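You operate a simulated robot arm through the tools that you are given. There is no shell and no other tool.

Carry out the task below with a simulated two-armed robot. There is one attempt and no reset: what you move stays moved.

TASK
Plug the sink and run warm water up to about the blue line.
Fine: use the red and the blue lever; the needle ends in the green band; red and blue levers off again. Where these are worked on the way, their far stop is far enough and under half their travel is too little: blue lever.

The check looks at the end state, three seconds after you hand in, the way a careful person would. Anything else that was tipped, shoved, dropped, spilled or broken makes it a failure.

THE ROBOT
Two 7-joint arms with two-finger grippers on one trunk that stands fixed in place. Base frame: the origin is at the foot of the trunk, x ahead of it, y to its left, z up; the work surface is at about z = 0.68. Lengths are in m, angles in degrees, forces in N, time in s.
The left shoulder is at [0.082, 0.174, 1.069], the right one opposite. With the tool pointing down near the work surface each hand reaches from about 0.1 to 0.88 m from the base axis, measured 20 degrees to its own side. Payload 2.94 kg a hand.
The TCP of each hand is the grasp point between the finger pads, 0.03 m short of the fingertips. In the tool frame z runs along the fingers and y along their closing line. The gripper opens to 0.138 m; its body begins 0.109 m behind the TCP.
Orientation is that of the tool frame in the base frame, as [roll, pitch, yaw] about the fixed x, y, z axes, in that order (R = Rz(yaw) Ry(pitch) Rx(roll)). With the fingers straight down and closing along the base's y, the tool's x points along the base's -x, its y along +y and its z along -z.

THE INTERFACE
- The arms move only by the tool play_rows. It takes "left_increments", "right_increments" or both (then of equal length, played together; a hand with none holds still); each is a list of rows, each a list of 7 numbers: the shift along the tool's x, y, z in units of 100 mm (1.0 is 100 mm), then the turn, a rotation vector about the tool's x, y, z in units of 45 degrees (1.0 is 45 degrees), then the closure, from 0 (fully open) to 1 (shut). In form: [[dx, dy, dz, wx, wy, wz, claw], ...]. A call has 1 to 20 rows; each row is the pose to reach, as a shift and turn from the pose commanded when the call began, along the tool's axes at that moment. A call with a number of a shift or a turn outside -1 to 1 is refused whole. A row lasts 0.2 s, in which the tool goes at most 0.05 m and 8.6 degrees; a call with a longer step from one row to the next is refused whole, and so is a gripper value outside its range. Where a pose cannot be reached the arm comes as near as it can. A force on the tool above 40 N (or 10 N above the force at the start of the call, whichever is more), or a blocked arm, ends the call early, and 0.2 s more pass. The fingers move at their own pace (about 0.045 m/s each) and stop on an object; they squeeze with about 41 N. The grip force told is the motor's: it shows also when the fingers shut on nothing. Time passes only in rows, and 0.2 s behind the last, so rows that repeat a pose let the fingers close. It gives the time, the measured TCP pose, the force on the tool (base axes), the opening and the grip force at its end, in the units of the frame above (readings bear some noise), with the torque about the TCP (base axes, N m) and any sound that the robot's microphone picked up.
- Cameras (640 x 400 px; columns grow to the right, rows downward): "scene" is now at [0.1908, -0.0361, 1.5551]; the picture's right is [-0.43, -0.90, -0.00], its down [-0.60, 0.29, -0.74] and it looks along [0.67, -0.32, -0.67] (base axes); focal length 261 px, centre (320, 200). "left" rides on the left gripper at [0.071, -0.019, -0.146] in its tool frame; the picture's right is [0.26, 0.96, 0.00], its down [-0.85, 0.23, -0.48] and it looks along [-0.46, 0.12, 0.88] (tool axes); focal length 280 px, centre (320, 200). "right" rides on the right gripper at [0.071, 0.019, -0.146] in its tool frame; the picture's right is [-0.26, 0.96, 0.00], its down [-0.85, -0.23, -0.48] and it looks along [-0.46, -0.12, 0.88] (tool axes); focal length 280 px, centre (320, 200). There is no depth. A picture from a camera that has moved, and an enlarged one, comes with that camera's place and axes in the base frame and with its lens.
- grab_frame(camera): a new picture of that camera. It takes no simulated time.
- move_column(by): moves the trunk up (or, below 0, down) by that many m; the arms and the scene camera ride with it, the base frame stays. It gives what a move gives, with no picture.
- head_to(pan, tilt): turns the head with the scene camera to pan (to the left, within 120 degrees either way) and tilt (down, from -29 to 69), counted from straight ahead of the robot (the tilt from the chest, where the trunk bows). It gives what a move gives.
- zoom(camera, box): a new picture of the part [left, top, right, bottom] of that camera's present view, enlarged. It takes no simulated time.
- job_done(): hands the job in; it is judged then, once.

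Nothing tells you positions but the pictures and the camera data. Unless the task says otherwise, let go and move clear before handing in.

The tools are called after "Request:" by a JSON object that holds its "name" and its "arguments". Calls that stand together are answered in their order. play_rows: Moves the arms, as the interface text tells. Its arguments: {"type":"object","properties":{"left_increments":{"type":"array"},"right_increments":{"type":"array"}},"required":[]} The other tools are called the same way: move_column (by) moves the trunk up or down; head_to (pan, tilt) turns the head that bears the scene camera; grab_frame (camera) takes a picture; zoom (camera, box) takes an enlarged picture of a part of a camera's view; job_done () hands the job in.

At the start:

```text
time_s: 0.0
left_position: [0.5854, -0.0728, 1.2871]
left_ee_rot: [-180.0, -0.1, 179.9]
left_wrist_force: [0.0, -0.2, 0.2]
left_wrist_torque: [0.01, -0.02, 0.01]
left_width: 0.138
left_grasp_force: 0.1
right_position: [0.3115, -0.4036, 1.1245]
right_ee_rot: [180.0, 0.0, -180.0]
right_wrist_force: [-0.1, -0.1, -0.3]
right_wrist_torque: [-0.01, 0.02, -0.04]
right_width: 0.138
right_grasp_force: 0.1
trunk travel left (down, up): [-0.244, 0.491]
head pan, tilt (commanded): [-25.8, 42.1]
```

scene: 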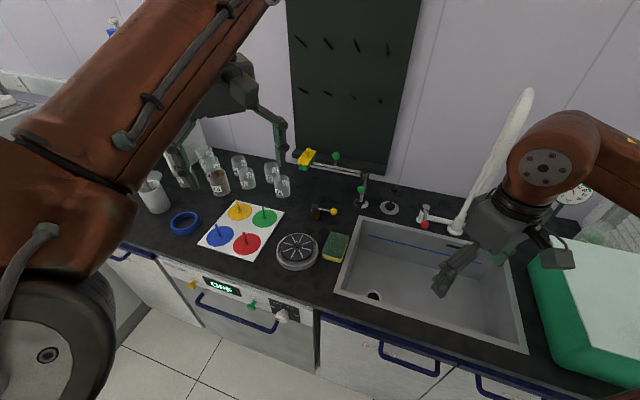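
right: 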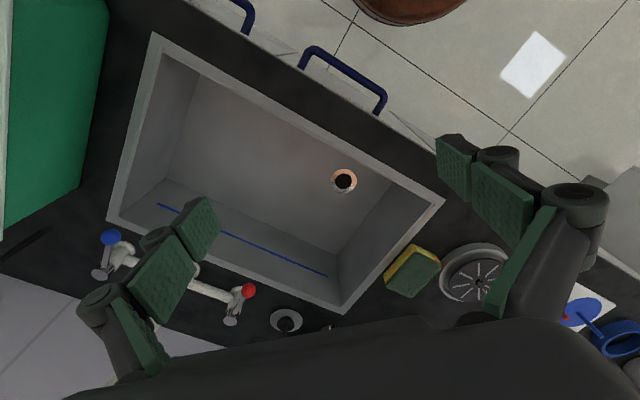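
left: 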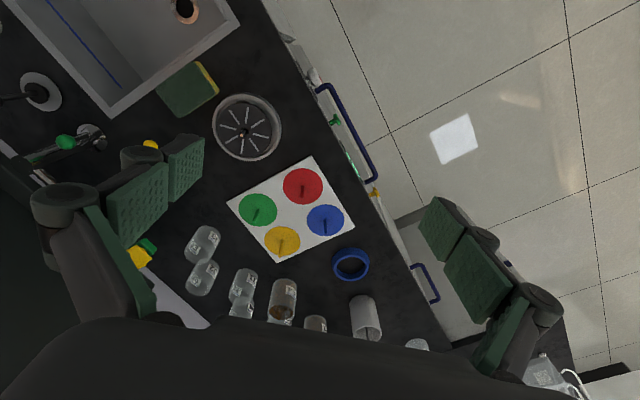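

I see a counter with a sink to the right, a tap with a red and a blue lever, a strainer-like disc, a sponge and a board with coloured discs. I'll look closer before moving anything.

Request:
{"name": "zoom", "arguments": {"camera": "scene", "box": [320, 150, 560, 350]}}

Request:
{"name": "zoom", "arguments": {"camera": "scene", "box": [180, 130, 420, 280]}}

Request:
{"name": "zoom", "arguments": {"camera": "right", "box": [80, 180, 340, 350]}}

Request:
{"name": "zoom", "arguments": {"camera": "left", "box": [0, 0, 260, 200]}}

Request:
{"name": "zoom", "arguments": {"camera": "right", "box": [240, 140, 520, 340]}}

```text
2.00 times, centred on (440, 250) of scene
camera zoom: at [0.1908, -0.0361, 1.5551], right [-0.43, -0.9, 0.0], down [-0.6, 0.29, -0.74], along [0.67, -0.32, -0.67], focal length 523 px, centre (80, 100)
```

zoom: 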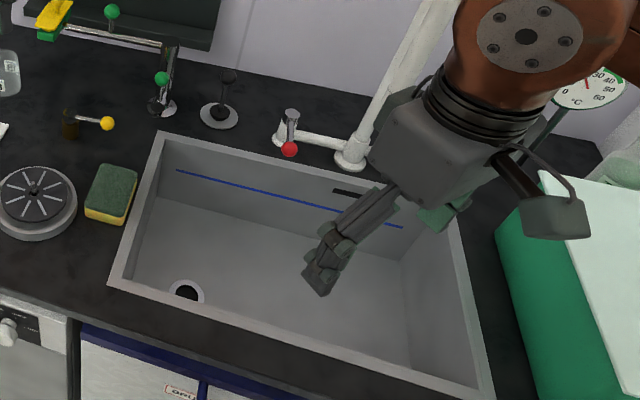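

```text
2.67 times, centred on (300, 205) of scene
camera zoom: at [0.1908, -0.0361, 1.5551], right [-0.43, -0.9, 0.0], down [-0.6, 0.29, -0.74], along [0.67, -0.32, -0.67], focal length 697 px, centre (373, 187)
```

zoom: 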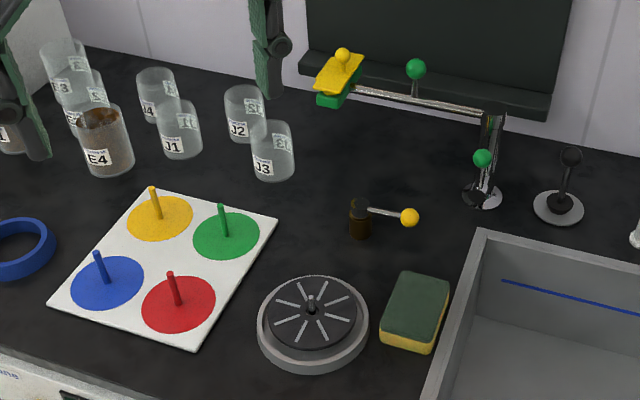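

```text
2.35 times, centred on (210, 265) of right
camera zoom: at [0.2426, -0.3843, 1.2706], right [0.26, 0.96, 0.0], down [0.85, -0.23, 0.48], along [0.46, -0.12, -0.88], focal length 660 px, centre (579, 47)
```

zoom: 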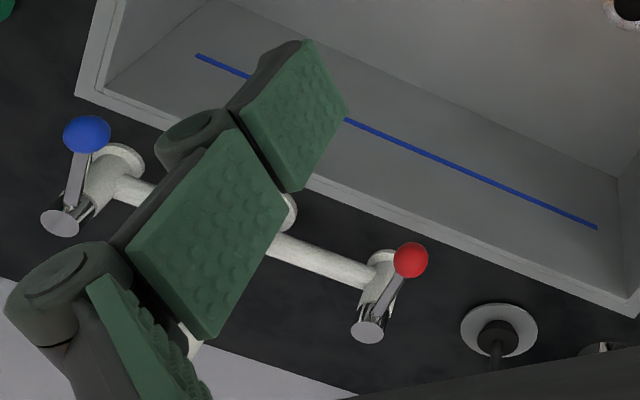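

```text
2.00 times, centred on (130, 100) of left
camera zoom: at [0.5137, -0.0918, 1.4336], right [-0.26, 0.96, 0.0], down [0.85, 0.23, 0.48], along [0.46, 0.12, -0.88], focal length 561 px, centre (700, 400)
```

zoom: 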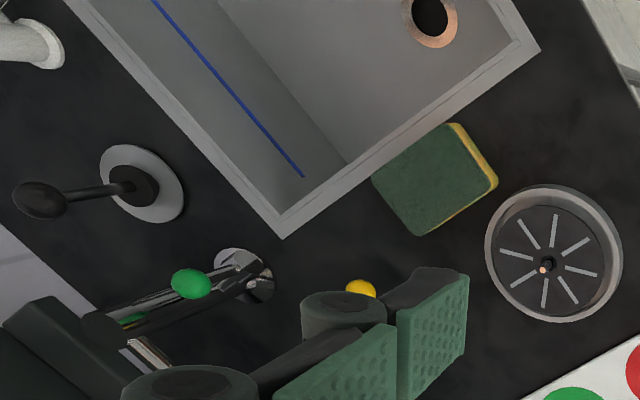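

```text
2.00 times, centred on (380, 240) of right
camera zoom: at [0.2426, -0.3843, 1.2706], right [0.26, 0.96, 0.0], down [0.85, -0.23, 0.48], along [0.46, -0.12, -0.88], focal length 561 px, centre (200, 120)
```

zoom: 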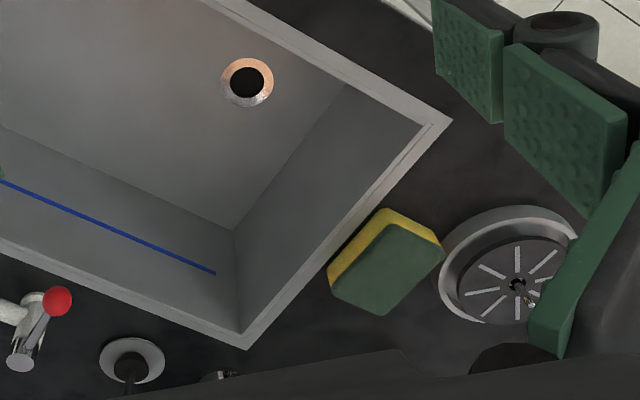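

The tap has a red and a blue lever, and a dial thermometer stands at the right, partly hidden by the right arm. I'll turn the head for a better view of the dial, the drain and the knob behind the sink.

Request:
{"name": "head_to", "arguments": {"pan": -45, "tilt": 40}}

Request:
{"name": "grab_frame", "arguments": {"camera": "scene"}}

```text
time_s: 0.8
left_position: [0.5851, -0.0716, 1.2873]
left_ee_rot: [180.0, 0.0, 179.9]
left_wrist_force: [0.3, -0.2, -0.7]
left_wrist_torque: [0.01, 0.01, 0.01]
left_width: 0.1376
left_grasp_force: 0.1
right_position: [0.3126, -0.4047, 1.1256]
right_ee_rot: [179.9, -0.1, -180.0]
right_wrist_force: [0.0, -0.3, -0.3]
right_wrist_torque: [0.01, 0.01, 0.01]
right_width: 0.1382
right_grasp_force: 0.1
trunk travel left (down, up): [-0.244, 0.491]
head pan, tilt (commanded): [-45.0, 40.0]
```

```text
taken
camera scene: at [0.1757, -0.0598, 1.5582], right [-0.71, -0.71, 0.0], down [-0.46, 0.45, -0.77], along [0.54, -0.54, -0.64], focal length 261 px, centre (320, 200)
```

scene: 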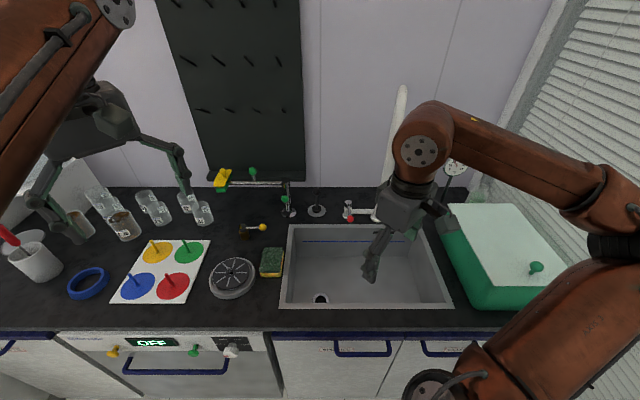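

The counter runs diagonally, about 45° to the robot's right. I'll turn the right hand 45° to line up with it, so that its camera can look over the tap and the dial.

Request:
{"name": "play_rows", "arguments": {"right_increments": [[0, 0, 0, 0, 0, 0.17, 0], [0, 0, 0, 0, 0, 0.34, 0], [0, 0, 0, 0, 0, 0.51, 0], [0, 0, 0, 0, 0, 0.68, 0], [0, 0, 0, 0, 0, 0.85, 0], [0, 0, 0, 0, 0, 1.0, 0]]}}

Request:
{"name": "grab_frame", "arguments": {"camera": "right"}}

Request:
{"name": "grab_frame", "arguments": {"camera": "scene"}}

```text
time_s: 2.2
left_position: [0.5843, -0.0725, 1.2873]
left_ee_rot: [180.0, 0.0, 180.0]
left_wrist_force: [0.4, 0.5, 0.7]
left_wrist_torque: [0.02, 0.02, -0.01]
left_width: 0.1383
left_grasp_force: 0.1
right_position: [0.3116, -0.4039, 1.1247]
right_ee_rot: [180.0, 0.0, 134.8]
right_wrist_force: [0.1, -0.3, -0.3]
right_wrist_torque: [0.03, 0.02, 0.0]
right_width: 0.1378
right_grasp_force: 0.1
trunk travel left (down, up): [-0.244, 0.491]
head pan, tilt (commanded): [-45.0, 40.0]
```

```text
taken
camera right: at [0.2769, -0.3397, 1.2706], right [0.87, 0.5, 0.0], down [0.44, -0.76, 0.48], along [0.24, -0.41, -0.88], focal length 280 px, centre (320, 200)
```

right: 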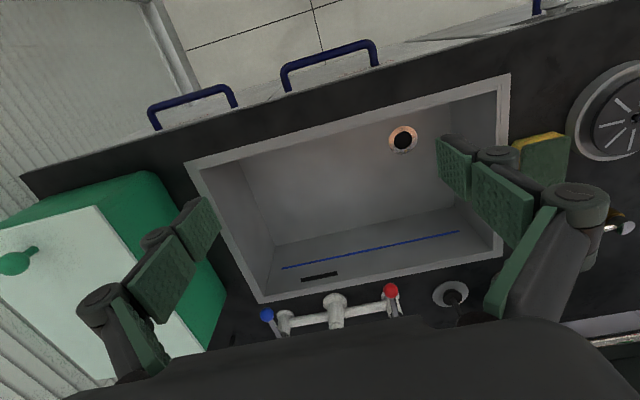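

```text
taken
camera scene: at [0.1757, -0.0599, 1.5582], right [-0.71, -0.71, 0.0], down [-0.45, 0.45, -0.77], along [0.54, -0.54, -0.64], focal length 261 px, centre (320, 200)
```

scene: 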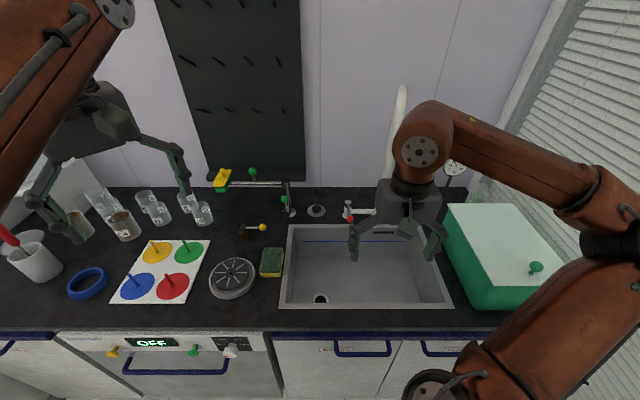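

Request:
{"name": "zoom", "arguments": {"camera": "right", "box": [240, 230, 520, 350]}}

Request:
{"name": "zoom", "arguments": {"camera": "right", "box": [360, 90, 460, 180]}}

Request:
{"name": "zoom", "arguments": {"camera": "scene", "box": [260, 150, 400, 240]}}

Request:
{"name": "zoom", "arguments": {"camera": "scene", "box": [200, 220, 300, 310]}}

```text
2.29 times, centred on (380, 290) of right
camera zoom: at [0.2769, -0.3397, 1.2706], right [0.87, 0.5, 0.0], down [0.44, -0.76, 0.48], along [0.24, -0.41, -0.88], focal length 641 px, centre (183, -6)
```

zoom: 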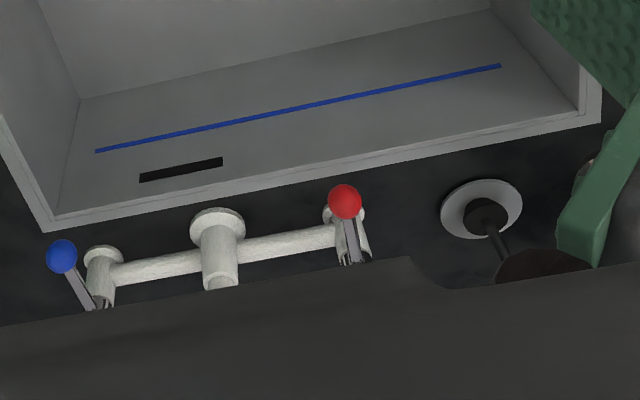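

```text
4.44 times, centred on (410, 135) of right
camera zoom: at [0.2769, -0.3397, 1.2706], right [0.87, 0.5, 0.0], down [0.44, -0.76, 0.48], along [0.24, -0.41, -0.88], focal length 1246 px, centre (-80, 489)
```

zoom: 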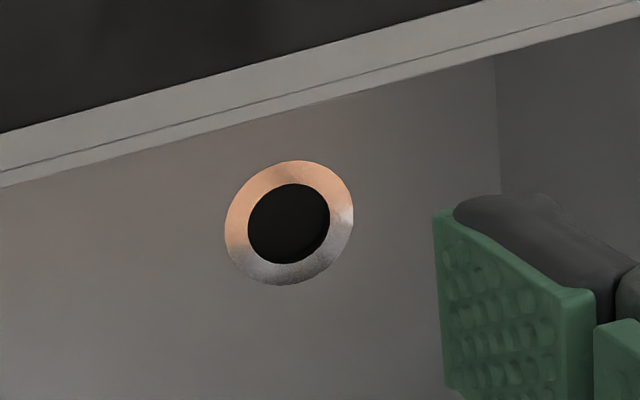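

```text
4.44 times, centred on (330, 195) of scene
camera zoom: at [0.1757, -0.0599, 1.5582], right [-0.71, -0.71, 0.0], down [-0.45, 0.45, -0.77], along [0.54, -0.54, -0.64], focal length 1162 px, centre (276, 222)
```

zoom: 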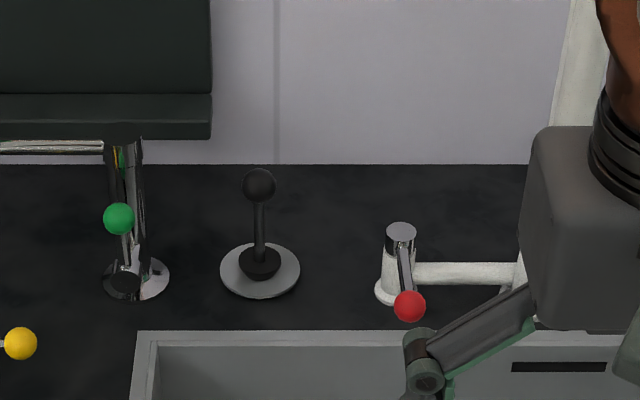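

```text
4.44 times, centred on (250, 265) of scene
camera zoom: at [0.1757, -0.0599, 1.5582], right [-0.71, -0.71, 0.0], down [-0.45, 0.45, -0.77], along [0.54, -0.54, -0.64], focal length 1162 px, centre (631, -89)
```

zoom: 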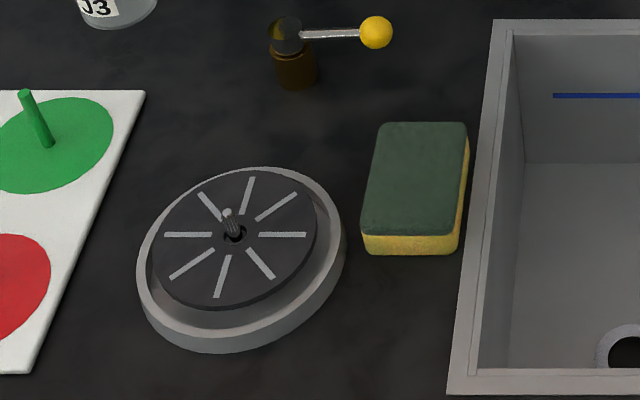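

By triangulating from two cameras, the counter top comes out near z ≈ 0.865, with the sink floor near 0.73 and the drain near (0.50, −0.39). A black plug with a knob stands on a saucer near (0.72, −0.58). I'll swing the right arm aside to get a clear view of the tap and the dial.

Request:
{"name": "play_rows", "arguments": {"right_increments": [[0.2, -0.33, 0, 0, 0, 0, 0], [0.4, -0.66, 0, 0, 0, 0, 0], [0.6, -1.0, 0, 0, 0, 0, 0]]}}

Request:
{"name": "play_rows", "arguments": {"right_increments": [[0.2, -0.33, 0, 0, 0, 0, 0], [0.4, -0.66, 0, 0, 0, 0, 0], [0.6, -1.0, 0, 0, 0, 0, 0]]}}

Request:
{"name": "play_rows", "arguments": {"right_increments": [[0.0, -0.33, 0, 0, 0, 0, 0], [0.0, -0.66, 0, 0, 0, 0, 0], [0.0, -1.0, 0, 0, 0, 0, 0]]}}

Request:
{"name": "grab_frame", "arguments": {"camera": "scene"}}

Request:
{"name": "grab_frame", "arguments": {"camera": "right"}}

```text
time_s: 3.0
left_position: [0.583, -0.0727, 1.2891]
left_ee_rot: [-180.0, 0.1, 180.0]
left_wrist_force: [-1.2, -0.2, 0.5]
left_wrist_torque: [0.03, -0.06, 0.01]
left_width: 0.1377
left_grasp_force: 0.0
right_position: [0.1976, -0.4332, 1.1247]
right_ee_rot: [179.9, 0.0, 135.0]
right_wrist_force: [0.1, -0.7, 0.5]
right_wrist_torque: [0.04, -0.05, 0.0]
right_width: 0.138
right_grasp_force: 0.1
trunk travel left (down, up): [-0.244, 0.491]
head pan, tilt (commanded): [-45.0, 40.0]
```

```text
time_s: 3.8
left_position: [0.584, -0.0732, 1.2877]
left_ee_rot: [180.0, -0.1, 180.0]
left_wrist_force: [0.8, -0.5, 0.9]
left_wrist_torque: [0.0, -0.01, -0.02]
left_width: 0.138
left_grasp_force: 0.1
right_position: [0.1865, -0.4176, 1.1107]
right_ee_rot: [180.0, 0.0, 135.0]
right_wrist_force: [0.2, -0.6, 0.2]
right_wrist_torque: [0.0, -0.01, 0.02]
right_width: 0.1378
right_grasp_force: 0.1
right hand out of reach, approached as far as the arm can: row 1, 2, 3
trunk travel left (down, up): [-0.244, 0.491]
head pan, tilt (commanded): [-45.0, 40.0]
```

```text
time_s: 4.6
left_position: [0.5851, -0.0736, 1.2866]
left_ee_rot: [179.9, 0.0, -179.9]
left_wrist_force: [-0.5, -1.2, 0.0]
left_wrist_torque: [0.05, -0.02, -0.02]
left_width: 0.1381
left_grasp_force: 0.1
right_position: [0.2037, -0.4653, 1.0975]
right_ee_rot: [180.0, -0.2, 135.0]
right_wrist_force: [-0.9, -0.6, -0.2]
right_wrist_torque: [0.08, 0.02, 0.02]
right_width: 0.1383
right_grasp_force: 0.0
right hand out of reach, approached as far as the arm can: row 1, 2, 3
trunk travel left (down, up): [-0.244, 0.491]
head pan, tilt (commanded): [-45.0, 40.0]
```

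```text
taken
camera scene: at [0.1761, -0.0616, 1.558], right [-0.71, -0.71, 0.0], down [-0.46, 0.46, -0.77], along [0.54, -0.54, -0.64], focal length 261 px, centre (320, 200)
```

scene: 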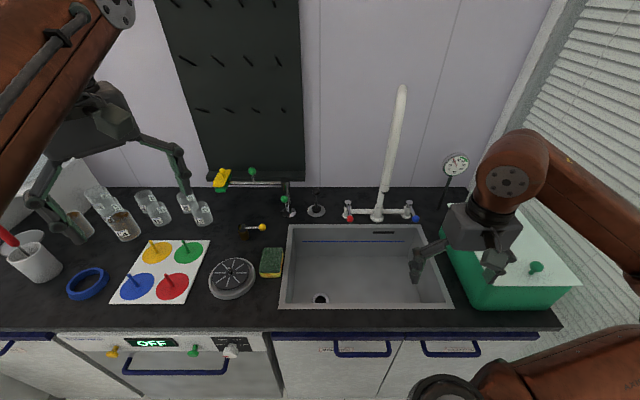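

```text
taken
camera right: at [0.1687, -0.4011, 1.2429], right [0.87, 0.5, 0.0], down [0.44, -0.76, 0.47], along [0.24, -0.41, -0.88], focal length 280 px, centre (320, 200)
```

right: 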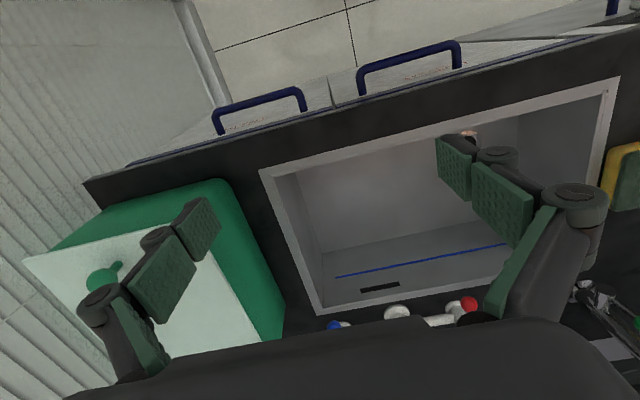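

Now the tap and the dial are in view. I'll zoom in on the dial and the levers.

Request:
{"name": "zoom", "arguments": {"camera": "scene", "box": [430, 140, 490, 180]}}

Request:
{"name": "zoom", "arguments": {"camera": "scene", "box": [330, 180, 450, 250]}}

Request:
{"name": "zoom", "arguments": {"camera": "scene", "box": [340, 70, 460, 230]}}

```text
10.00 times, centred on (460, 160) of scene
camera zoom: at [0.1761, -0.0616, 1.558], right [-0.71, -0.71, 0.0], down [-0.46, 0.46, -0.77], along [0.54, -0.54, -0.64], focal length 2613 px, centre (-1080, 600)
```

zoom: 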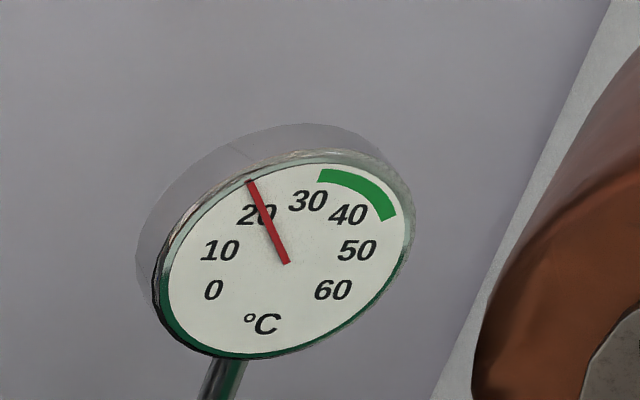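

```text
5.33 times, centred on (390, 215) of scene
camera zoom: at [0.1761, -0.0616, 1.558], right [-0.71, -0.71, 0.0], down [-0.46, 0.46, -0.77], along [0.54, -0.54, -0.64], focal length 1394 px, centre (-53, 120)
```

zoom: 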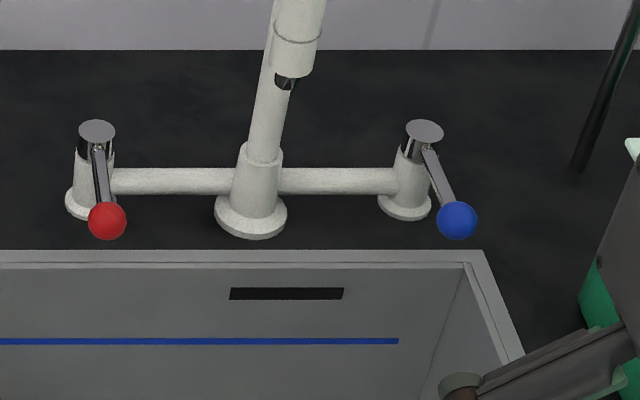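

```text
2.50 times, centred on (400, 150) of scene
camera zoom: at [0.1761, -0.0616, 1.558], right [-0.71, -0.71, 0.0], down [-0.46, 0.46, -0.77], along [0.54, -0.54, -0.64], focal length 653 px, centre (120, 325)
```

zoom: 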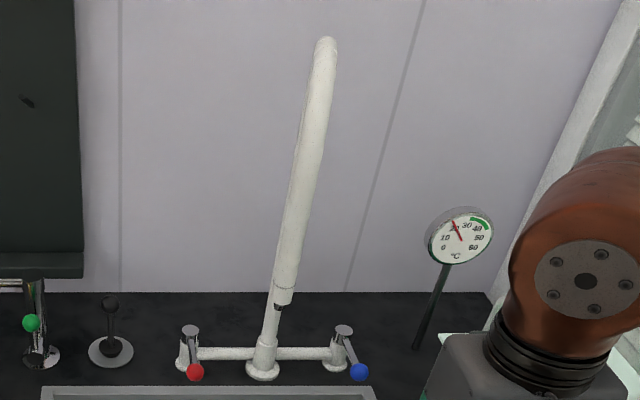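

The dial reads about 21 °C, and its green band runs from about 32 to 43. Both levers point straight towards the robot and a tall gooseneck rises between them. I'll bring the right hand back over the sink, in line with the plug.

Request:
{"name": "play_rows", "arguments": {"right_increments": [[-0.2, 0.33, 0, 0, 0, 0, 0.3], [-0.4, 0.66, 0, 0, 0, 0, 0.3], [-0.6, 1.0, 0, 0, 0, 0, 0.3]]}}

```text
time_s: 5.4
left_position: [0.5858, -0.0722, 1.2867]
left_ee_rot: [180.0, -0.1, -180.0]
left_wrist_force: [0.7, 0.2, -0.2]
left_wrist_torque: [-0.01, 0.05, -0.03]
left_width: 0.1378
left_grasp_force: 0.2
right_position: [0.3178, -0.4351, 1.0963]
right_ee_rot: [-180.0, -0.2, 134.9]
right_wrist_force: [-0.2, 0.0, 0.3]
right_wrist_torque: [-0.02, 0.02, 0.0]
right_width: 0.0965
right_grasp_force: 0.1
trunk travel left (down, up): [-0.244, 0.491]
head pan, tilt (commanded): [-45.0, 40.0]
```

Request:
{"name": "play_rows", "arguments": {"right_increments": [[0.0, 0.3, -0.15, 0, 0, 0, 0.4], [0.0, 0.6, -0.3, 0, 0, 0, 0.4], [0.0, 0.9, -0.5, 0, 0, 0, 0.4]]}}

Request:
{"name": "play_rows", "arguments": {"right_increments": [[0.0, 0.3, 0, 0, -0.17, 0, 0.4], [0.0, 0.6, 0, 0, -0.34, 0, 0.4], [0.0, 0.85, 0, 0, -0.5, 0, 0.4], [0.0, 0.85, 0, 0, -0.667, 0, 0.4]]}}

Request:
{"name": "grab_frame", "arguments": {"camera": "right"}}

Request:
{"name": "grab_frame", "arguments": {"camera": "scene"}}

```text
time_s: 6.4
left_position: [0.5955, -0.0754, 1.2844]
left_ee_rot: [180.0, -0.5, 180.0]
left_wrist_force: [0.7, -1.7, 0.1]
left_wrist_torque: [0.12, 0.12, -0.01]
left_width: 0.138
left_grasp_force: 0.1
right_position: [0.3865, -0.3625, 1.1786]
right_ee_rot: [174.9, 4.4, 137.0]
right_wrist_force: [0.3, 0.2, -0.9]
right_wrist_torque: [0.11, 0.09, 0.02]
right_width: 0.0827
right_grasp_force: 0.0
trunk travel left (down, up): [-0.244, 0.491]
head pan, tilt (commanded): [-45.0, 40.0]
stopped in row 3 (right hand): the arm was blocked; the commanded pose is now the measured one
```

```text
time_s: 7.4
left_position: [0.5837, -0.0707, 1.2904]
left_ee_rot: [-179.9, 0.2, -179.9]
left_wrist_force: [0.2, -0.2, -0.4]
left_wrist_torque: [0.03, 0.03, 0.03]
left_width: 0.1382
left_grasp_force: 0.0
right_position: [0.4329, -0.2963, 1.1907]
right_ee_rot: [173.6, 34.8, 133.8]
right_wrist_force: [0.5, 0.5, -0.4]
right_wrist_torque: [0.02, 0.0, 0.01]
right_width: 0.0829
right_grasp_force: 0.1
trunk travel left (down, up): [-0.244, 0.491]
head pan, tilt (commanded): [-45.0, 40.0]
```

```text
taken
camera right: at [0.3387, -0.1925, 1.2706], right [0.8, 0.55, 0.24], down [0.1, -0.51, 0.85], along [0.59, -0.66, -0.47], focal length 280 px, centre (320, 200)
```

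right: 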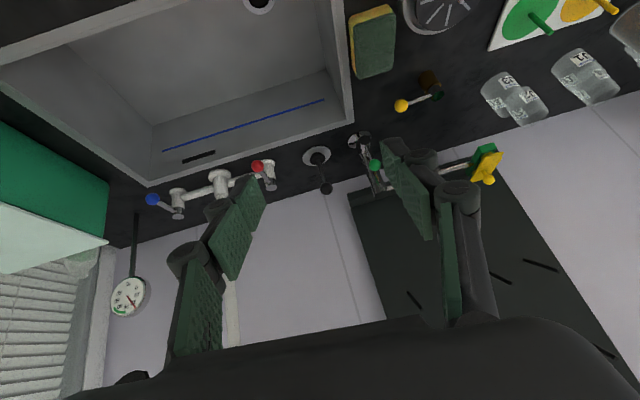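

```text
taken
camera scene: at [0.1759, -0.0601, 1.5582], right [-0.71, -0.71, 0.0], down [-0.46, 0.45, -0.77], along [0.54, -0.54, -0.64], focal length 261 px, centre (320, 200)
```

scene: 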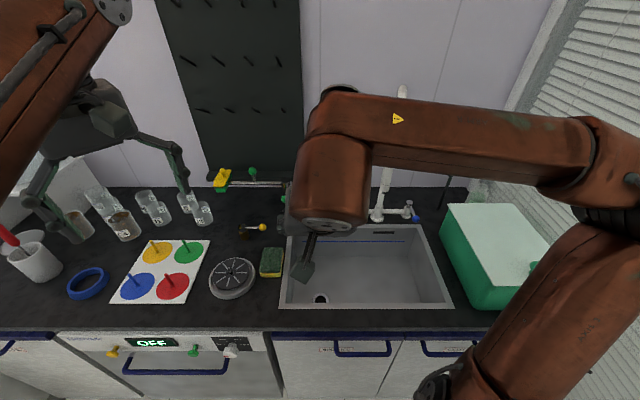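

The right arm was briefly blocked, probably by the left arm, since the left hand shifted slightly. I'll check what lies to the left before moving the left arm out of the way.

Request:
{"name": "head_to", "arguments": {"pan": 20, "tilt": 30}}

Request:
{"name": "grab_frame", "arguments": {"camera": "scene"}}

```text
time_s: 8.8
left_position: [0.5829, -0.0705, 1.2915]
left_ee_rot: [-179.7, 0.3, -179.9]
left_wrist_force: [0.0, -0.6, 0.1]
left_wrist_torque: [0.0, -0.03, 0.02]
left_width: 0.1381
left_grasp_force: 0.1
right_position: [0.4327, -0.2971, 1.1909]
right_ee_rot: [173.6, 34.6, 133.8]
right_wrist_force: [0.2, 0.6, -0.2]
right_wrist_torque: [0.01, -0.04, 0.0]
right_width: 0.0826
right_grasp_force: 0.1
trunk travel left (down, up): [-0.244, 0.491]
head pan, tilt (commanded): [20.0, 30.0]
```

```text
taken
camera scene: at [0.2005, 0.0315, 1.5736], right [0.34, -0.94, 0.0], down [-0.47, -0.17, -0.87], along [0.81, 0.3, -0.5], focal length 261 px, centre (320, 200)
```

scene: 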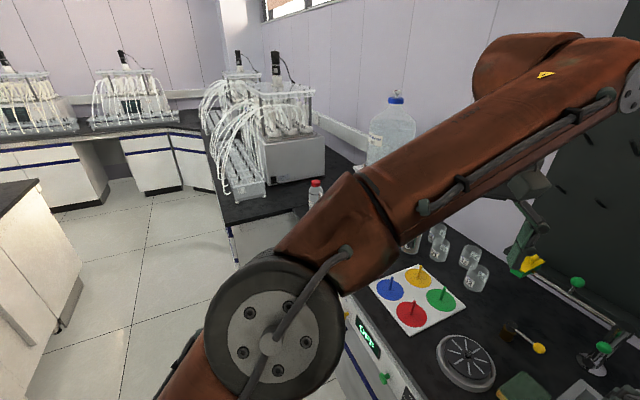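

Request:
{"name": "play_rows", "arguments": {"left_increments": [[0.2, 0.33, 0, 0, 0, 0, 0], [0.4, 0.66, 0, 0, 0, 0, 0], [0.6, 1.0, 0, 0, 0, 0, 0]]}}

Request:
{"name": "play_rows", "arguments": {"left_increments": [[0.2, 0.33, 0, 0, 0, 0, 0], [0.4, 0.66, 0, 0, 0, 0, 0], [0.6, 1.0, 0, 0, 0, 0, 0]]}}

Request:
{"name": "play_rows", "arguments": {"left_increments": [[0.2, 0.33, 0, 0, 0, 0, 0], [0.4, 0.66, 0, 0, 0, 0, 0], [0.6, 1.0, 0, 0, 0, 0, 0]]}}

Request:
{"name": "grab_frame", "arguments": {"camera": "scene"}}

Request:
{"name": "grab_frame", "arguments": {"camera": "left"}}

```text
time_s: 9.6
left_position: [0.5225, 0.0317, 1.2901]
left_ee_rot: [-179.7, 0.4, -179.8]
left_wrist_force: [-0.4, 0.5, -0.4]
left_wrist_torque: [-0.07, -0.03, 0.01]
left_width: 0.1381
left_grasp_force: 0.1
right_position: [0.4322, -0.2947, 1.1931]
right_ee_rot: [173.7, 34.9, 133.8]
right_wrist_force: [-1.5, 0.8, 0.7]
right_wrist_torque: [-0.05, -0.03, -0.03]
right_width: 0.0825
right_grasp_force: 0.1
trunk travel left (down, up): [-0.244, 0.491]
head pan, tilt (commanded): [20.0, 30.0]
```

```text
time_s: 10.4
left_position: [0.4624, 0.1318, 1.2903]
left_ee_rot: [-179.8, 0.3, -179.9]
left_wrist_force: [-0.3, 1.5, -0.1]
left_wrist_torque: [-0.08, -0.01, 0.01]
left_width: 0.1378
left_grasp_force: 0.1
right_position: [0.4316, -0.2965, 1.1912]
right_ee_rot: [173.7, 34.9, 133.8]
right_wrist_force: [0.0, 1.2, 0.4]
right_wrist_torque: [-0.04, 0.02, -0.02]
right_width: 0.083
right_grasp_force: 0.0
trunk travel left (down, up): [-0.244, 0.491]
head pan, tilt (commanded): [20.0, 30.0]
```

```text
time_s: 11.2
left_position: [0.4004, 0.2309, 1.2885]
left_ee_rot: [-179.8, 0.3, 180.0]
left_wrist_force: [-0.5, 0.7, 0.4]
left_wrist_torque: [-0.09, -0.02, 0.0]
left_width: 0.138
left_grasp_force: 0.1
right_position: [0.4311, -0.2965, 1.1922]
right_ee_rot: [173.6, 34.8, 133.8]
right_wrist_force: [-0.9, 0.0, 0.4]
right_wrist_torque: [-0.02, -0.06, -0.02]
right_width: 0.0826
right_grasp_force: 0.1
trunk travel left (down, up): [-0.244, 0.491]
head pan, tilt (commanded): [20.0, 30.0]
```

```text
taken
camera scene: at [0.1984, 0.034, 1.5739], right [0.34, -0.94, 0.0], down [-0.47, -0.17, -0.87], along [0.81, 0.3, -0.5], focal length 261 px, centre (320, 200)
```

scene: 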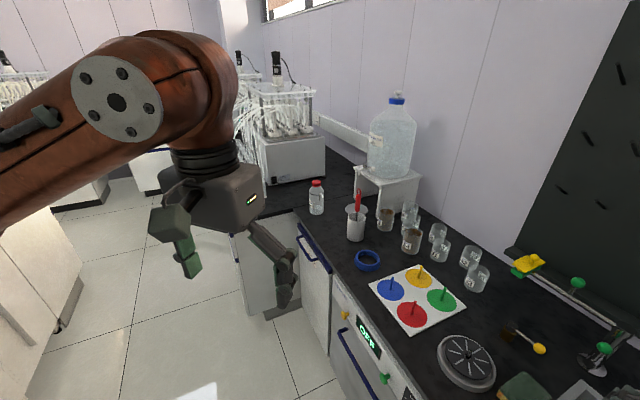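

```text
taken
camera left: at [0.3296, 0.2122, 1.4349], right [-0.26, 0.96, -0.01], down [0.85, 0.23, 0.48], along [0.46, 0.12, -0.88], focal length 280 px, centre (320, 200)
```

left: 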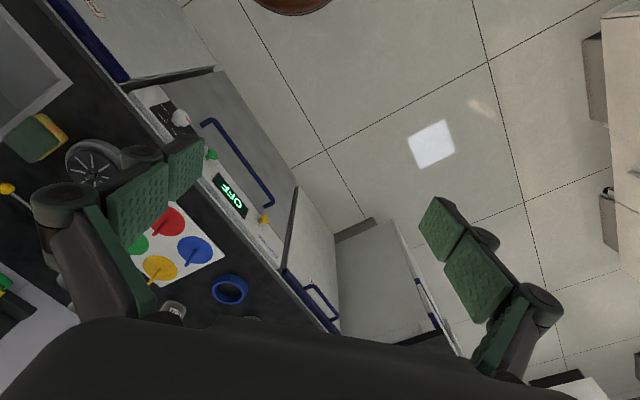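

The left arm is clear now. I'll square up the right wrist, turn the head back to the sink and approach the plug in stages with the gripper half closed.

Request:
{"name": "head_to", "arguments": {"pan": -45, "tilt": 40}}

Request:
{"name": "play_rows", "arguments": {"right_increments": [[0, 0, 0, 0.142, 0, 0, 0.5], [0, 0, 0, 0.142, 0, 0, 0.6]]}}

Request:
{"name": "play_rows", "arguments": {"right_increments": [[-0.2, 0, 0.3, 0, 0, 0, 0.6], [-0.4, 0, 0.6, 0, 0, 0, 0.6], [-0.59, 0, 0.9, 0, 0, 0, 0.6]]}}

Request:
{"name": "grab_frame", "arguments": {"camera": "scene"}}

Request:
{"name": "grab_frame", "arguments": {"camera": "right"}}

```text
time_s: 12.5
left_position: [0.4032, 0.229, 1.289]
left_ee_rot: [-179.8, 0.3, -179.9]
left_wrist_force: [-0.1, -0.5, 1.1]
left_wrist_torque: [0.03, 0.02, -0.06]
left_width: 0.1383
left_grasp_force: 0.0
right_position: [0.4317, -0.2961, 1.1905]
right_ee_rot: [173.6, 34.9, 133.8]
right_wrist_force: [0.3, 0.5, 0.2]
right_wrist_torque: [0.0, -0.03, 0.03]
right_width: 0.0831
right_grasp_force: 0.1
trunk travel left (down, up): [-0.244, 0.491]
head pan, tilt (commanded): [-45.0, 40.0]
```

```text
time_s: 13.1
left_position: [0.4024, 0.2277, 1.2895]
left_ee_rot: [-179.9, 0.4, -179.9]
left_wrist_force: [0.2, -0.6, 1.1]
left_wrist_torque: [0.06, -0.03, 0.02]
left_width: 0.1379
left_grasp_force: 0.1
right_position: [0.4319, -0.2989, 1.1906]
right_ee_rot: [179.9, 34.8, 133.7]
right_wrist_force: [-1.3, 1.1, -0.7]
right_wrist_torque: [0.03, -0.02, 0.01]
right_width: 0.0551
right_grasp_force: 0.1
trunk travel left (down, up): [-0.244, 0.491]
head pan, tilt (commanded): [-45.0, 40.0]
```

```text
time_s: 13.9
left_position: [0.4045, 0.2275, 1.2886]
left_ee_rot: [-179.9, 0.2, -180.0]
left_wrist_force: [0.6, -0.5, -0.2]
left_wrist_torque: [0.05, 0.03, -0.02]
left_width: 0.1378
left_grasp_force: 0.1
right_position: [0.5029, -0.3723, 1.1503]
right_ee_rot: [-179.9, 34.5, 133.8]
right_wrist_force: [0.1, -0.5, 0.4]
right_wrist_torque: [0.05, 0.0, 0.04]
right_width: 0.0554
right_grasp_force: 0.0
trunk travel left (down, up): [-0.244, 0.491]
head pan, tilt (commanded): [-45.0, 40.0]
```

```text
taken
camera scene: at [0.1766, -0.0606, 1.558], right [-0.71, -0.71, 0.0], down [-0.46, 0.46, -0.77], along [0.54, -0.54, -0.64], focal length 261 px, centre (320, 200)
```

scene: 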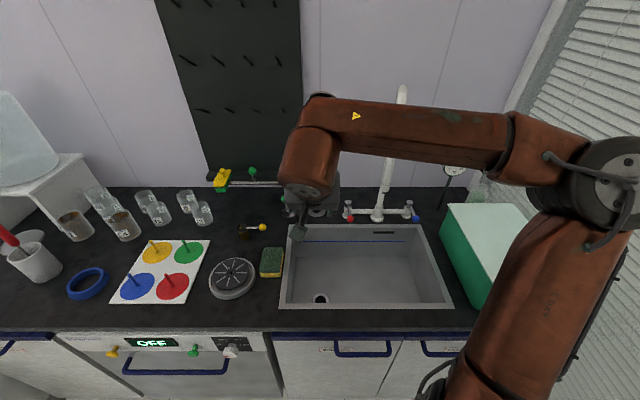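

```text
taken
camera right: at [0.4203, -0.2557, 1.2291], right [0.85, 0.51, 0.15], down [0.13, -0.47, 0.87], along [0.52, -0.72, -0.46], focal length 280 px, centre (320, 200)
```

right: 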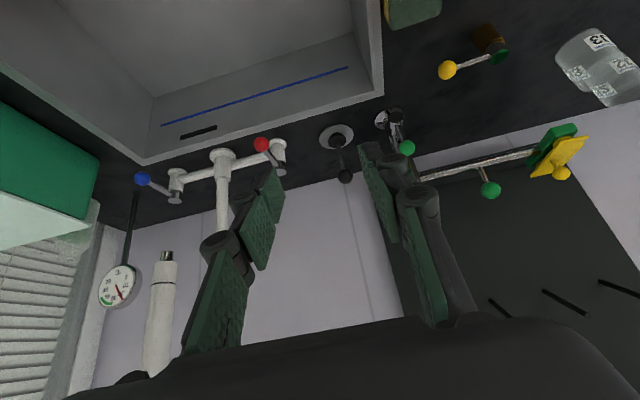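

The plug's knob comes out near f = 0.925 m outward, l = 0.10 m along the counter (x ≈ 0.724, y ≈ −0.585, z ≈ 0.957). The gooseneck outlet hangs near z ≈ 1.12 in front of the tap, so I'll tilt the tool further to keep the forearm away from it.

Request:
{"name": "play_rows", "arguments": {"right_increments": [[0, 0, 0, 0, -0.172, 0, 0.6], [0, 0, 0, 0, -0.344, 0, 0.6]]}}

Request:
{"name": "play_rows", "arguments": {"right_increments": [[-0.15, 0.02, 0.3, 0, 0, 0, 0.6], [-0.3, 0.04, 0.6, 0, 0, 0, 0.6], [-0.4, 0.06, 0.8, 0, 0, 0, 0.6]]}}

Request:
{"name": "grab_frame", "arguments": {"camera": "scene"}}

Request:
{"name": "grab_frame", "arguments": {"camera": "right"}}

```text
time_s: 14.5
left_position: [0.4027, 0.2297, 1.2893]
left_ee_rot: [-179.8, 0.3, 180.0]
left_wrist_force: [0.5, 0.5, 0.4]
left_wrist_torque: [-0.03, 0.01, 0.0]
left_width: 0.138
left_grasp_force: 0.0
right_position: [0.5023, -0.369, 1.1512]
right_ee_rot: [-180.0, 50.4, 133.8]
right_wrist_force: [-0.3, -0.1, -0.4]
right_wrist_torque: [0.0, -0.03, 0.0]
right_width: 0.0551
right_grasp_force: 0.0
trunk travel left (down, up): [-0.244, 0.491]
head pan, tilt (commanded): [-45.0, 40.0]
```

```text
time_s: 15.3
left_position: [0.4038, 0.2286, 1.2896]
left_ee_rot: [-180.0, 0.1, -180.0]
left_wrist_force: [0.8, 0.1, 0.1]
left_wrist_torque: [-0.02, 0.01, 0.02]
left_width: 0.138
left_grasp_force: 0.1
right_position: [0.567, -0.4298, 1.1289]
right_ee_rot: [-179.9, 50.2, 133.7]
right_wrist_force: [-0.3, -0.7, -0.1]
right_wrist_torque: [0.02, 0.01, 0.0]
right_width: 0.0552
right_grasp_force: 0.1
trunk travel left (down, up): [-0.244, 0.491]
head pan, tilt (commanded): [-45.0, 40.0]
```

```text
taken
camera scene: at [0.1762, -0.0596, 1.5581], right [-0.71, -0.71, 0.0], down [-0.46, 0.45, -0.77], along [0.54, -0.54, -0.64], focal length 261 px, centre (320, 200)
```

scene: 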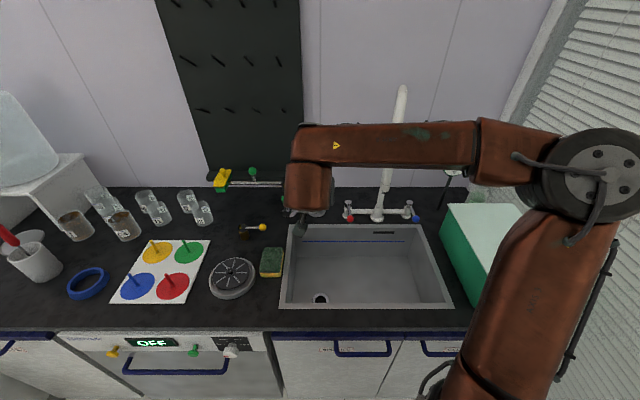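

```text
taken
camera right: at [0.4737, -0.3017, 1.1677], right [0.81, 0.55, 0.2], down [-0.04, -0.29, 0.96], along [0.58, -0.79, -0.21], focal length 280 px, centre (320, 200)
```

right: 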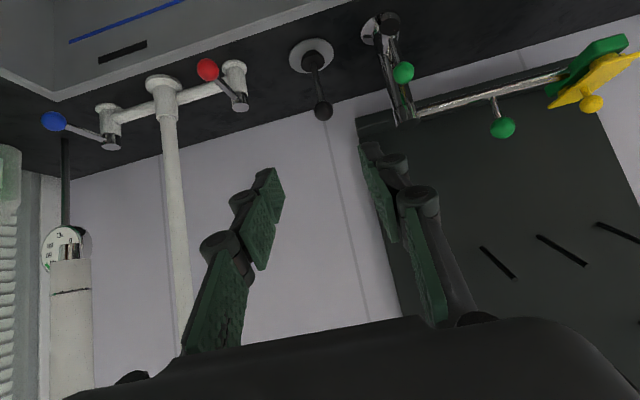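

Request:
{"name": "play_rows", "arguments": {"right_increments": [[-0.02, 0.01, 0.3, 0, 0, 0, 0.6], [-0.03, 0.02, 0.6, 0, 0, 0, 0.6], [-0.04, 0.02, 0.9, 0, 0, 0, 0.6]]}}

Request:
{"name": "grab_frame", "arguments": {"camera": "scene"}}

Request:
{"name": "grab_frame", "arguments": {"camera": "right"}}

```text
time_s: 16.1
left_position: [0.4034, 0.2284, 1.2885]
left_ee_rot: [-179.8, 0.3, -180.0]
left_wrist_force: [-0.3, -0.7, 0.1]
left_wrist_torque: [0.03, 0.06, 0.0]
left_width: 0.1379
left_grasp_force: 0.1
right_position: [0.6181, -0.4784, 1.0739]
right_ee_rot: [-180.0, 50.2, 133.8]
right_wrist_force: [-0.3, 0.0, 0.0]
right_wrist_torque: [-0.03, 0.02, -0.03]
right_width: 0.0553
right_grasp_force: 0.0
trunk travel left (down, up): [-0.244, 0.491]
head pan, tilt (commanded): [-45.0, 40.0]
```

```text
taken
camera scene: at [0.1768, -0.06, 1.5579], right [-0.71, -0.71, 0.0], down [-0.46, 0.45, -0.77], along [0.54, -0.54, -0.64], focal length 261 px, centre (320, 200)
```

scene: 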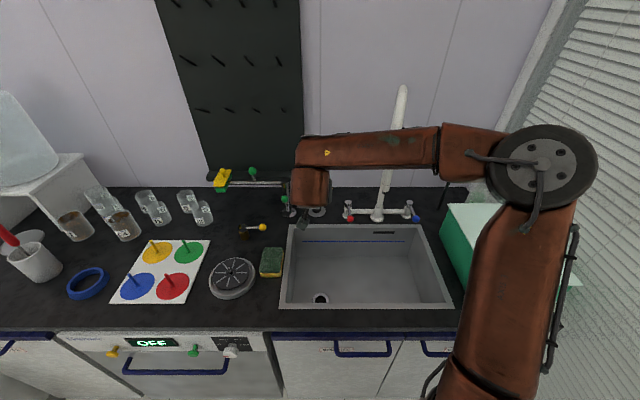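

```text
taken
camera right: at [0.5249, -0.352, 1.1122], right [0.81, 0.55, 0.2], down [-0.04, -0.29, 0.96], along [0.58, -0.79, -0.21], focal length 280 px, centre (320, 200)
```

right: 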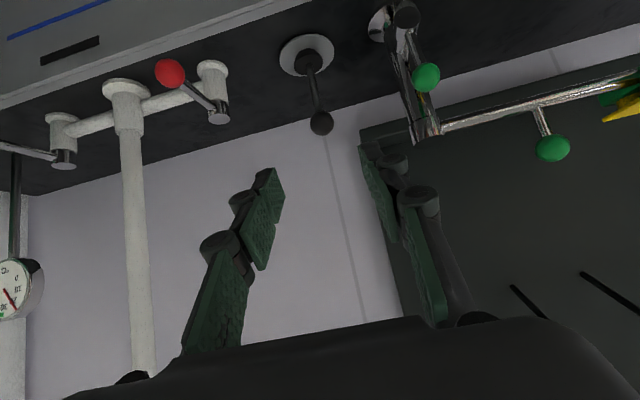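

Request:
{"name": "play_rows", "arguments": {"right_increments": [[0, 0, 0, 0, -0.11, 0, 0.6], [0, 0, 0, 0, -0.22, 0, 0.6]]}}

Request:
{"name": "play_rows", "arguments": {"right_increments": [[0.1, 0, 0.35, 0, 0, 0, 0.6], [0.2, 0, 0.7, 0, 0, 0, 0.6], [0.27, 0, 1.0, 0, 0, 0, 0.6]]}}

Request:
{"name": "grab_frame", "arguments": {"camera": "scene"}}

Request:
{"name": "grab_frame", "arguments": {"camera": "right"}}

```text
time_s: 16.7
left_position: [0.4032, 0.2285, 1.2883]
left_ee_rot: [-179.8, 0.3, -179.8]
left_wrist_force: [-0.2, -0.1, 0.0]
left_wrist_torque: [0.0, 0.02, 0.0]
left_width: 0.138
left_grasp_force: 0.1
right_position: [0.6169, -0.4788, 1.0749]
right_ee_rot: [179.9, 60.2, 133.7]
right_wrist_force: [-0.3, 0.8, 0.1]
right_wrist_torque: [0.0, -0.02, -0.01]
right_width: 0.0553
right_grasp_force: 0.0
trunk travel left (down, up): [-0.244, 0.491]
head pan, tilt (commanded): [-45.0, 40.0]
```

```text
time_s: 17.5
left_position: [0.4042, 0.2289, 1.288]
left_ee_rot: [-179.9, 0.2, -179.9]
left_wrist_force: [-0.3, 0.5, -0.1]
left_wrist_torque: [0.01, 0.06, 0.01]
left_width: 0.138
left_grasp_force: 0.0
right_position: [0.6689, -0.5323, 1.0012]
right_ee_rot: [180.0, 60.1, 133.8]
right_wrist_force: [-0.4, 0.0, -1.0]
right_wrist_torque: [0.0, -0.01, 0.01]
right_width: 0.0552
right_grasp_force: 0.1
trunk travel left (down, up): [-0.244, 0.491]
head pan, tilt (commanded): [-45.0, 40.0]
```

```text
taken
camera scene: at [0.1768, -0.0601, 1.5579], right [-0.71, -0.71, 0.0], down [-0.46, 0.46, -0.77], along [0.54, -0.54, -0.64], focal length 261 px, centre (320, 200)
```

scene: 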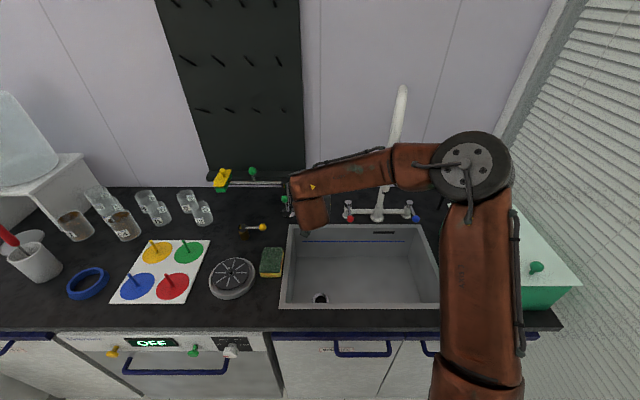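

```text
taken
camera right: at [0.5727, -0.4012, 1.0127], right [0.79, 0.57, 0.23], down [-0.16, -0.17, 0.97], along [0.6, -0.8, -0.04], focal length 280 px, centre (320, 200)
```

right: 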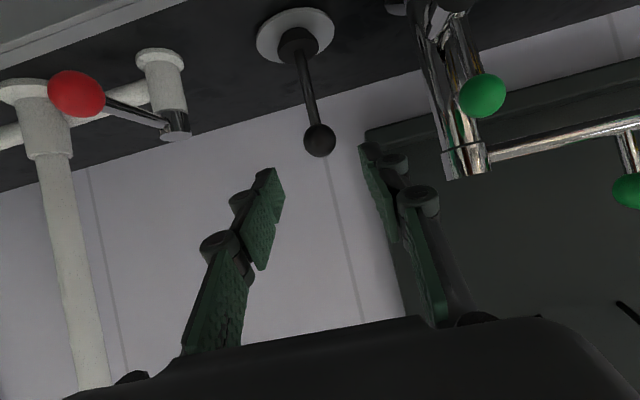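

The arm is still clear, but the forearm is getting near the gooseneck. I'll flatten the tool more, to about 75°, which pulls the wrist back, and then go in on the ball knob.

Request:
{"name": "play_rows", "arguments": {"right_increments": [[0, 0, 0, 0, -0.167, 0, 0.6], [0, 0.02, 0, 0, -0.333, 0, 0.6], [0, 0.04, 0, 0, -0.333, 0, 0.6]]}}

Request:
{"name": "grab_frame", "arguments": {"camera": "right"}}

Request:
{"name": "grab_frame", "arguments": {"camera": "scene"}}

```text
time_s: 18.3
left_position: [0.4031, 0.2287, 1.2899]
left_ee_rot: [-179.8, 0.2, -179.9]
left_wrist_force: [0.3, -0.2, -0.4]
left_wrist_torque: [0.0, 0.0, 0.01]
left_width: 0.1379
left_grasp_force: 0.0
right_position: [0.6713, -0.5291, 1.0024]
right_ee_rot: [179.9, 75.2, 133.6]
right_wrist_force: [-1.0, 0.1, 0.4]
right_wrist_torque: [-0.02, 0.01, 0.0]
right_width: 0.0552
right_grasp_force: 0.0
trunk travel left (down, up): [-0.244, 0.491]
head pan, tilt (commanded): [-45.0, 40.0]
```

```text
taken
camera right: at [0.5765, -0.3997, 0.971], right [0.74, 0.62, 0.25], down [-0.34, 0.02, 0.94], along [0.58, -0.78, 0.22], focal length 280 px, centre (320, 200)
```

right: 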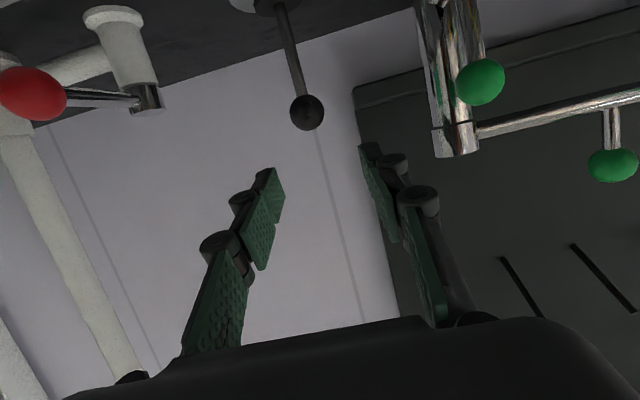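

```text
taken
camera scene: at [0.1755, -0.0591, 1.5583], right [-0.71, -0.71, 0.0], down [-0.45, 0.45, -0.77], along [0.54, -0.54, -0.64], focal length 261 px, centre (320, 200)
```

scene: 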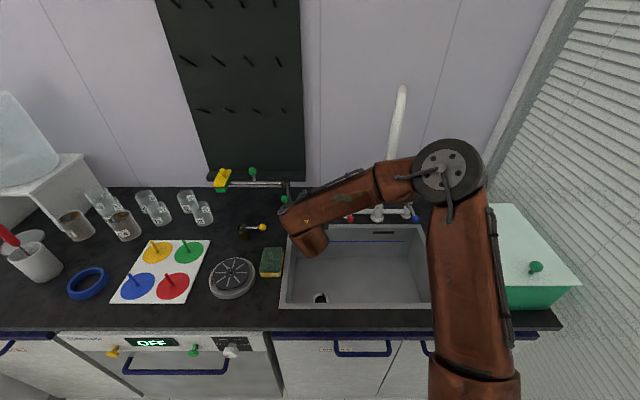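

Request:
{"name": "play_rows", "arguments": {"right_increments": [[0.1, 0, 0.2, 0, 0, 0, 0.6], [0.2, 0, 0.4, 0, 0, 0, 0.6], [0.3, 0, 0.55, 0, 0, 0, 0.6]]}}

Request:
{"name": "grab_frame", "arguments": {"camera": "right"}}

Request:
{"name": "grab_frame", "arguments": {"camera": "scene"}}

```text
time_s: 19.1
left_position: [0.4039, 0.2289, 1.2886]
left_ee_rot: [-179.9, 0.1, -179.9]
left_wrist_force: [0.6, -0.7, -0.1]
left_wrist_torque: [0.01, 0.0, 0.01]
left_width: 0.1381
left_grasp_force: 0.1
right_position: [0.7025, -0.5605, 0.9589]
right_ee_rot: [180.0, 75.2, 133.7]
right_wrist_force: [0.8, 0.6, 0.4]
right_wrist_torque: [0.0, -0.01, 0.0]
right_width: 0.0554
right_grasp_force: 0.1
trunk travel left (down, up): [-0.244, 0.491]
head pan, tilt (commanded): [-45.0, 40.0]
```

```text
taken
camera right: at [0.6081, -0.4325, 0.9275], right [0.74, 0.62, 0.25], down [-0.33, 0.02, 0.94], along [0.58, -0.78, 0.22], focal length 280 px, centre (320, 200)
```

right: 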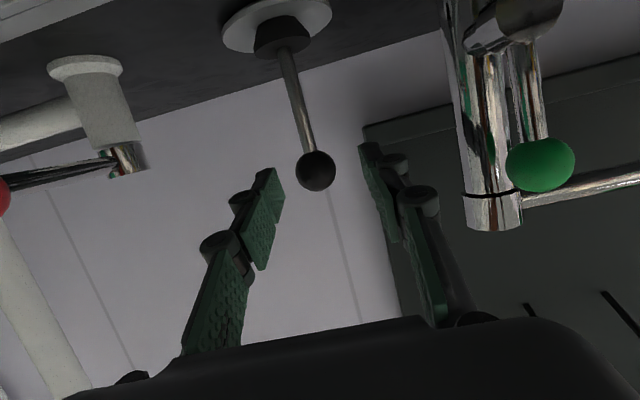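

```text
taken
camera scene: at [0.1762, -0.0597, 1.5581], right [-0.71, -0.71, 0.0], down [-0.46, 0.45, -0.77], along [0.54, -0.54, -0.64], focal length 261 px, centre (320, 200)
```

scene: 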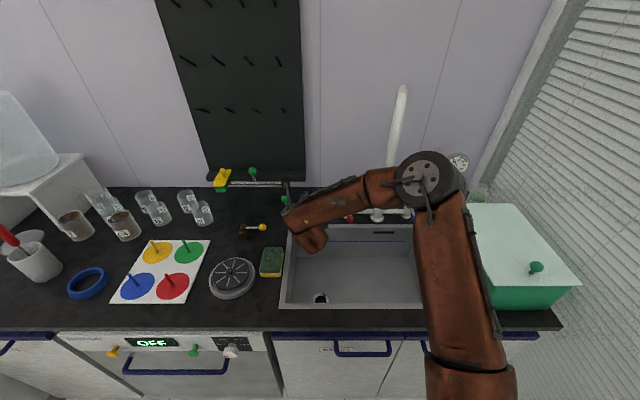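

The ball sits right at the fingertips and centred. I'll go 2 cm forward along the fingers and close.

Request:
{"name": "play_rows", "arguments": {"right_increments": [[0.0, 0, 0.1, 0, 0, 0, 0.6], [0.0, 0, 0.2, 0, 0, 0, 0.6], [0.0, 0, 0.2, 0, 0, 0, 0.6]]}}

Request:
{"name": "grab_frame", "arguments": {"camera": "right"}}

Request:
{"name": "zoom", "arguments": {"camera": "scene", "box": [260, 80, 500, 260]}}

```text
time_s: 19.9
left_position: [0.4041, 0.2286, 1.2896]
left_ee_rot: [-179.8, 0.3, -180.0]
left_wrist_force: [0.5, -0.4, -0.1]
left_wrist_torque: [-0.01, -0.01, 0.0]
left_width: 0.138
left_grasp_force: 0.0
right_position: [0.7152, -0.5742, 0.954]
right_ee_rot: [-180.0, 75.1, 133.7]
right_wrist_force: [-1.2, 0.3, -0.2]
right_wrist_torque: [0.02, 0.02, -0.02]
right_width: 0.055
right_grasp_force: 0.1
trunk travel left (down, up): [-0.244, 0.491]
head pan, tilt (commanded): [-45.0, 40.0]
```

```text
taken
camera right: at [0.6213, -0.4462, 0.9229], right [0.74, 0.62, 0.25], down [-0.33, 0.02, 0.94], along [0.58, -0.78, 0.22], focal length 280 px, centre (320, 200)
```

right: 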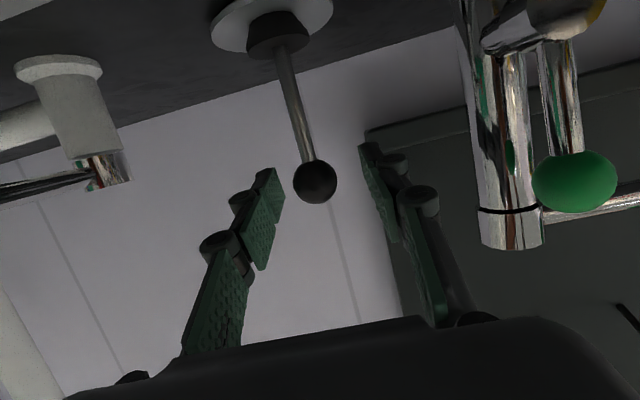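

```text
2.22 times, centred on (380, 170) of scene
camera zoom: at [0.1757, -0.0592, 1.5582], right [-0.71, -0.71, 0.0], down [-0.45, 0.45, -0.77], along [0.54, -0.54, -0.64], focal length 581 px, centre (187, 267)
```

zoom: 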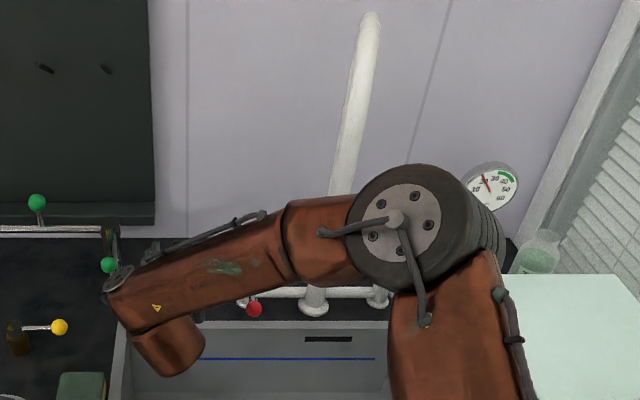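

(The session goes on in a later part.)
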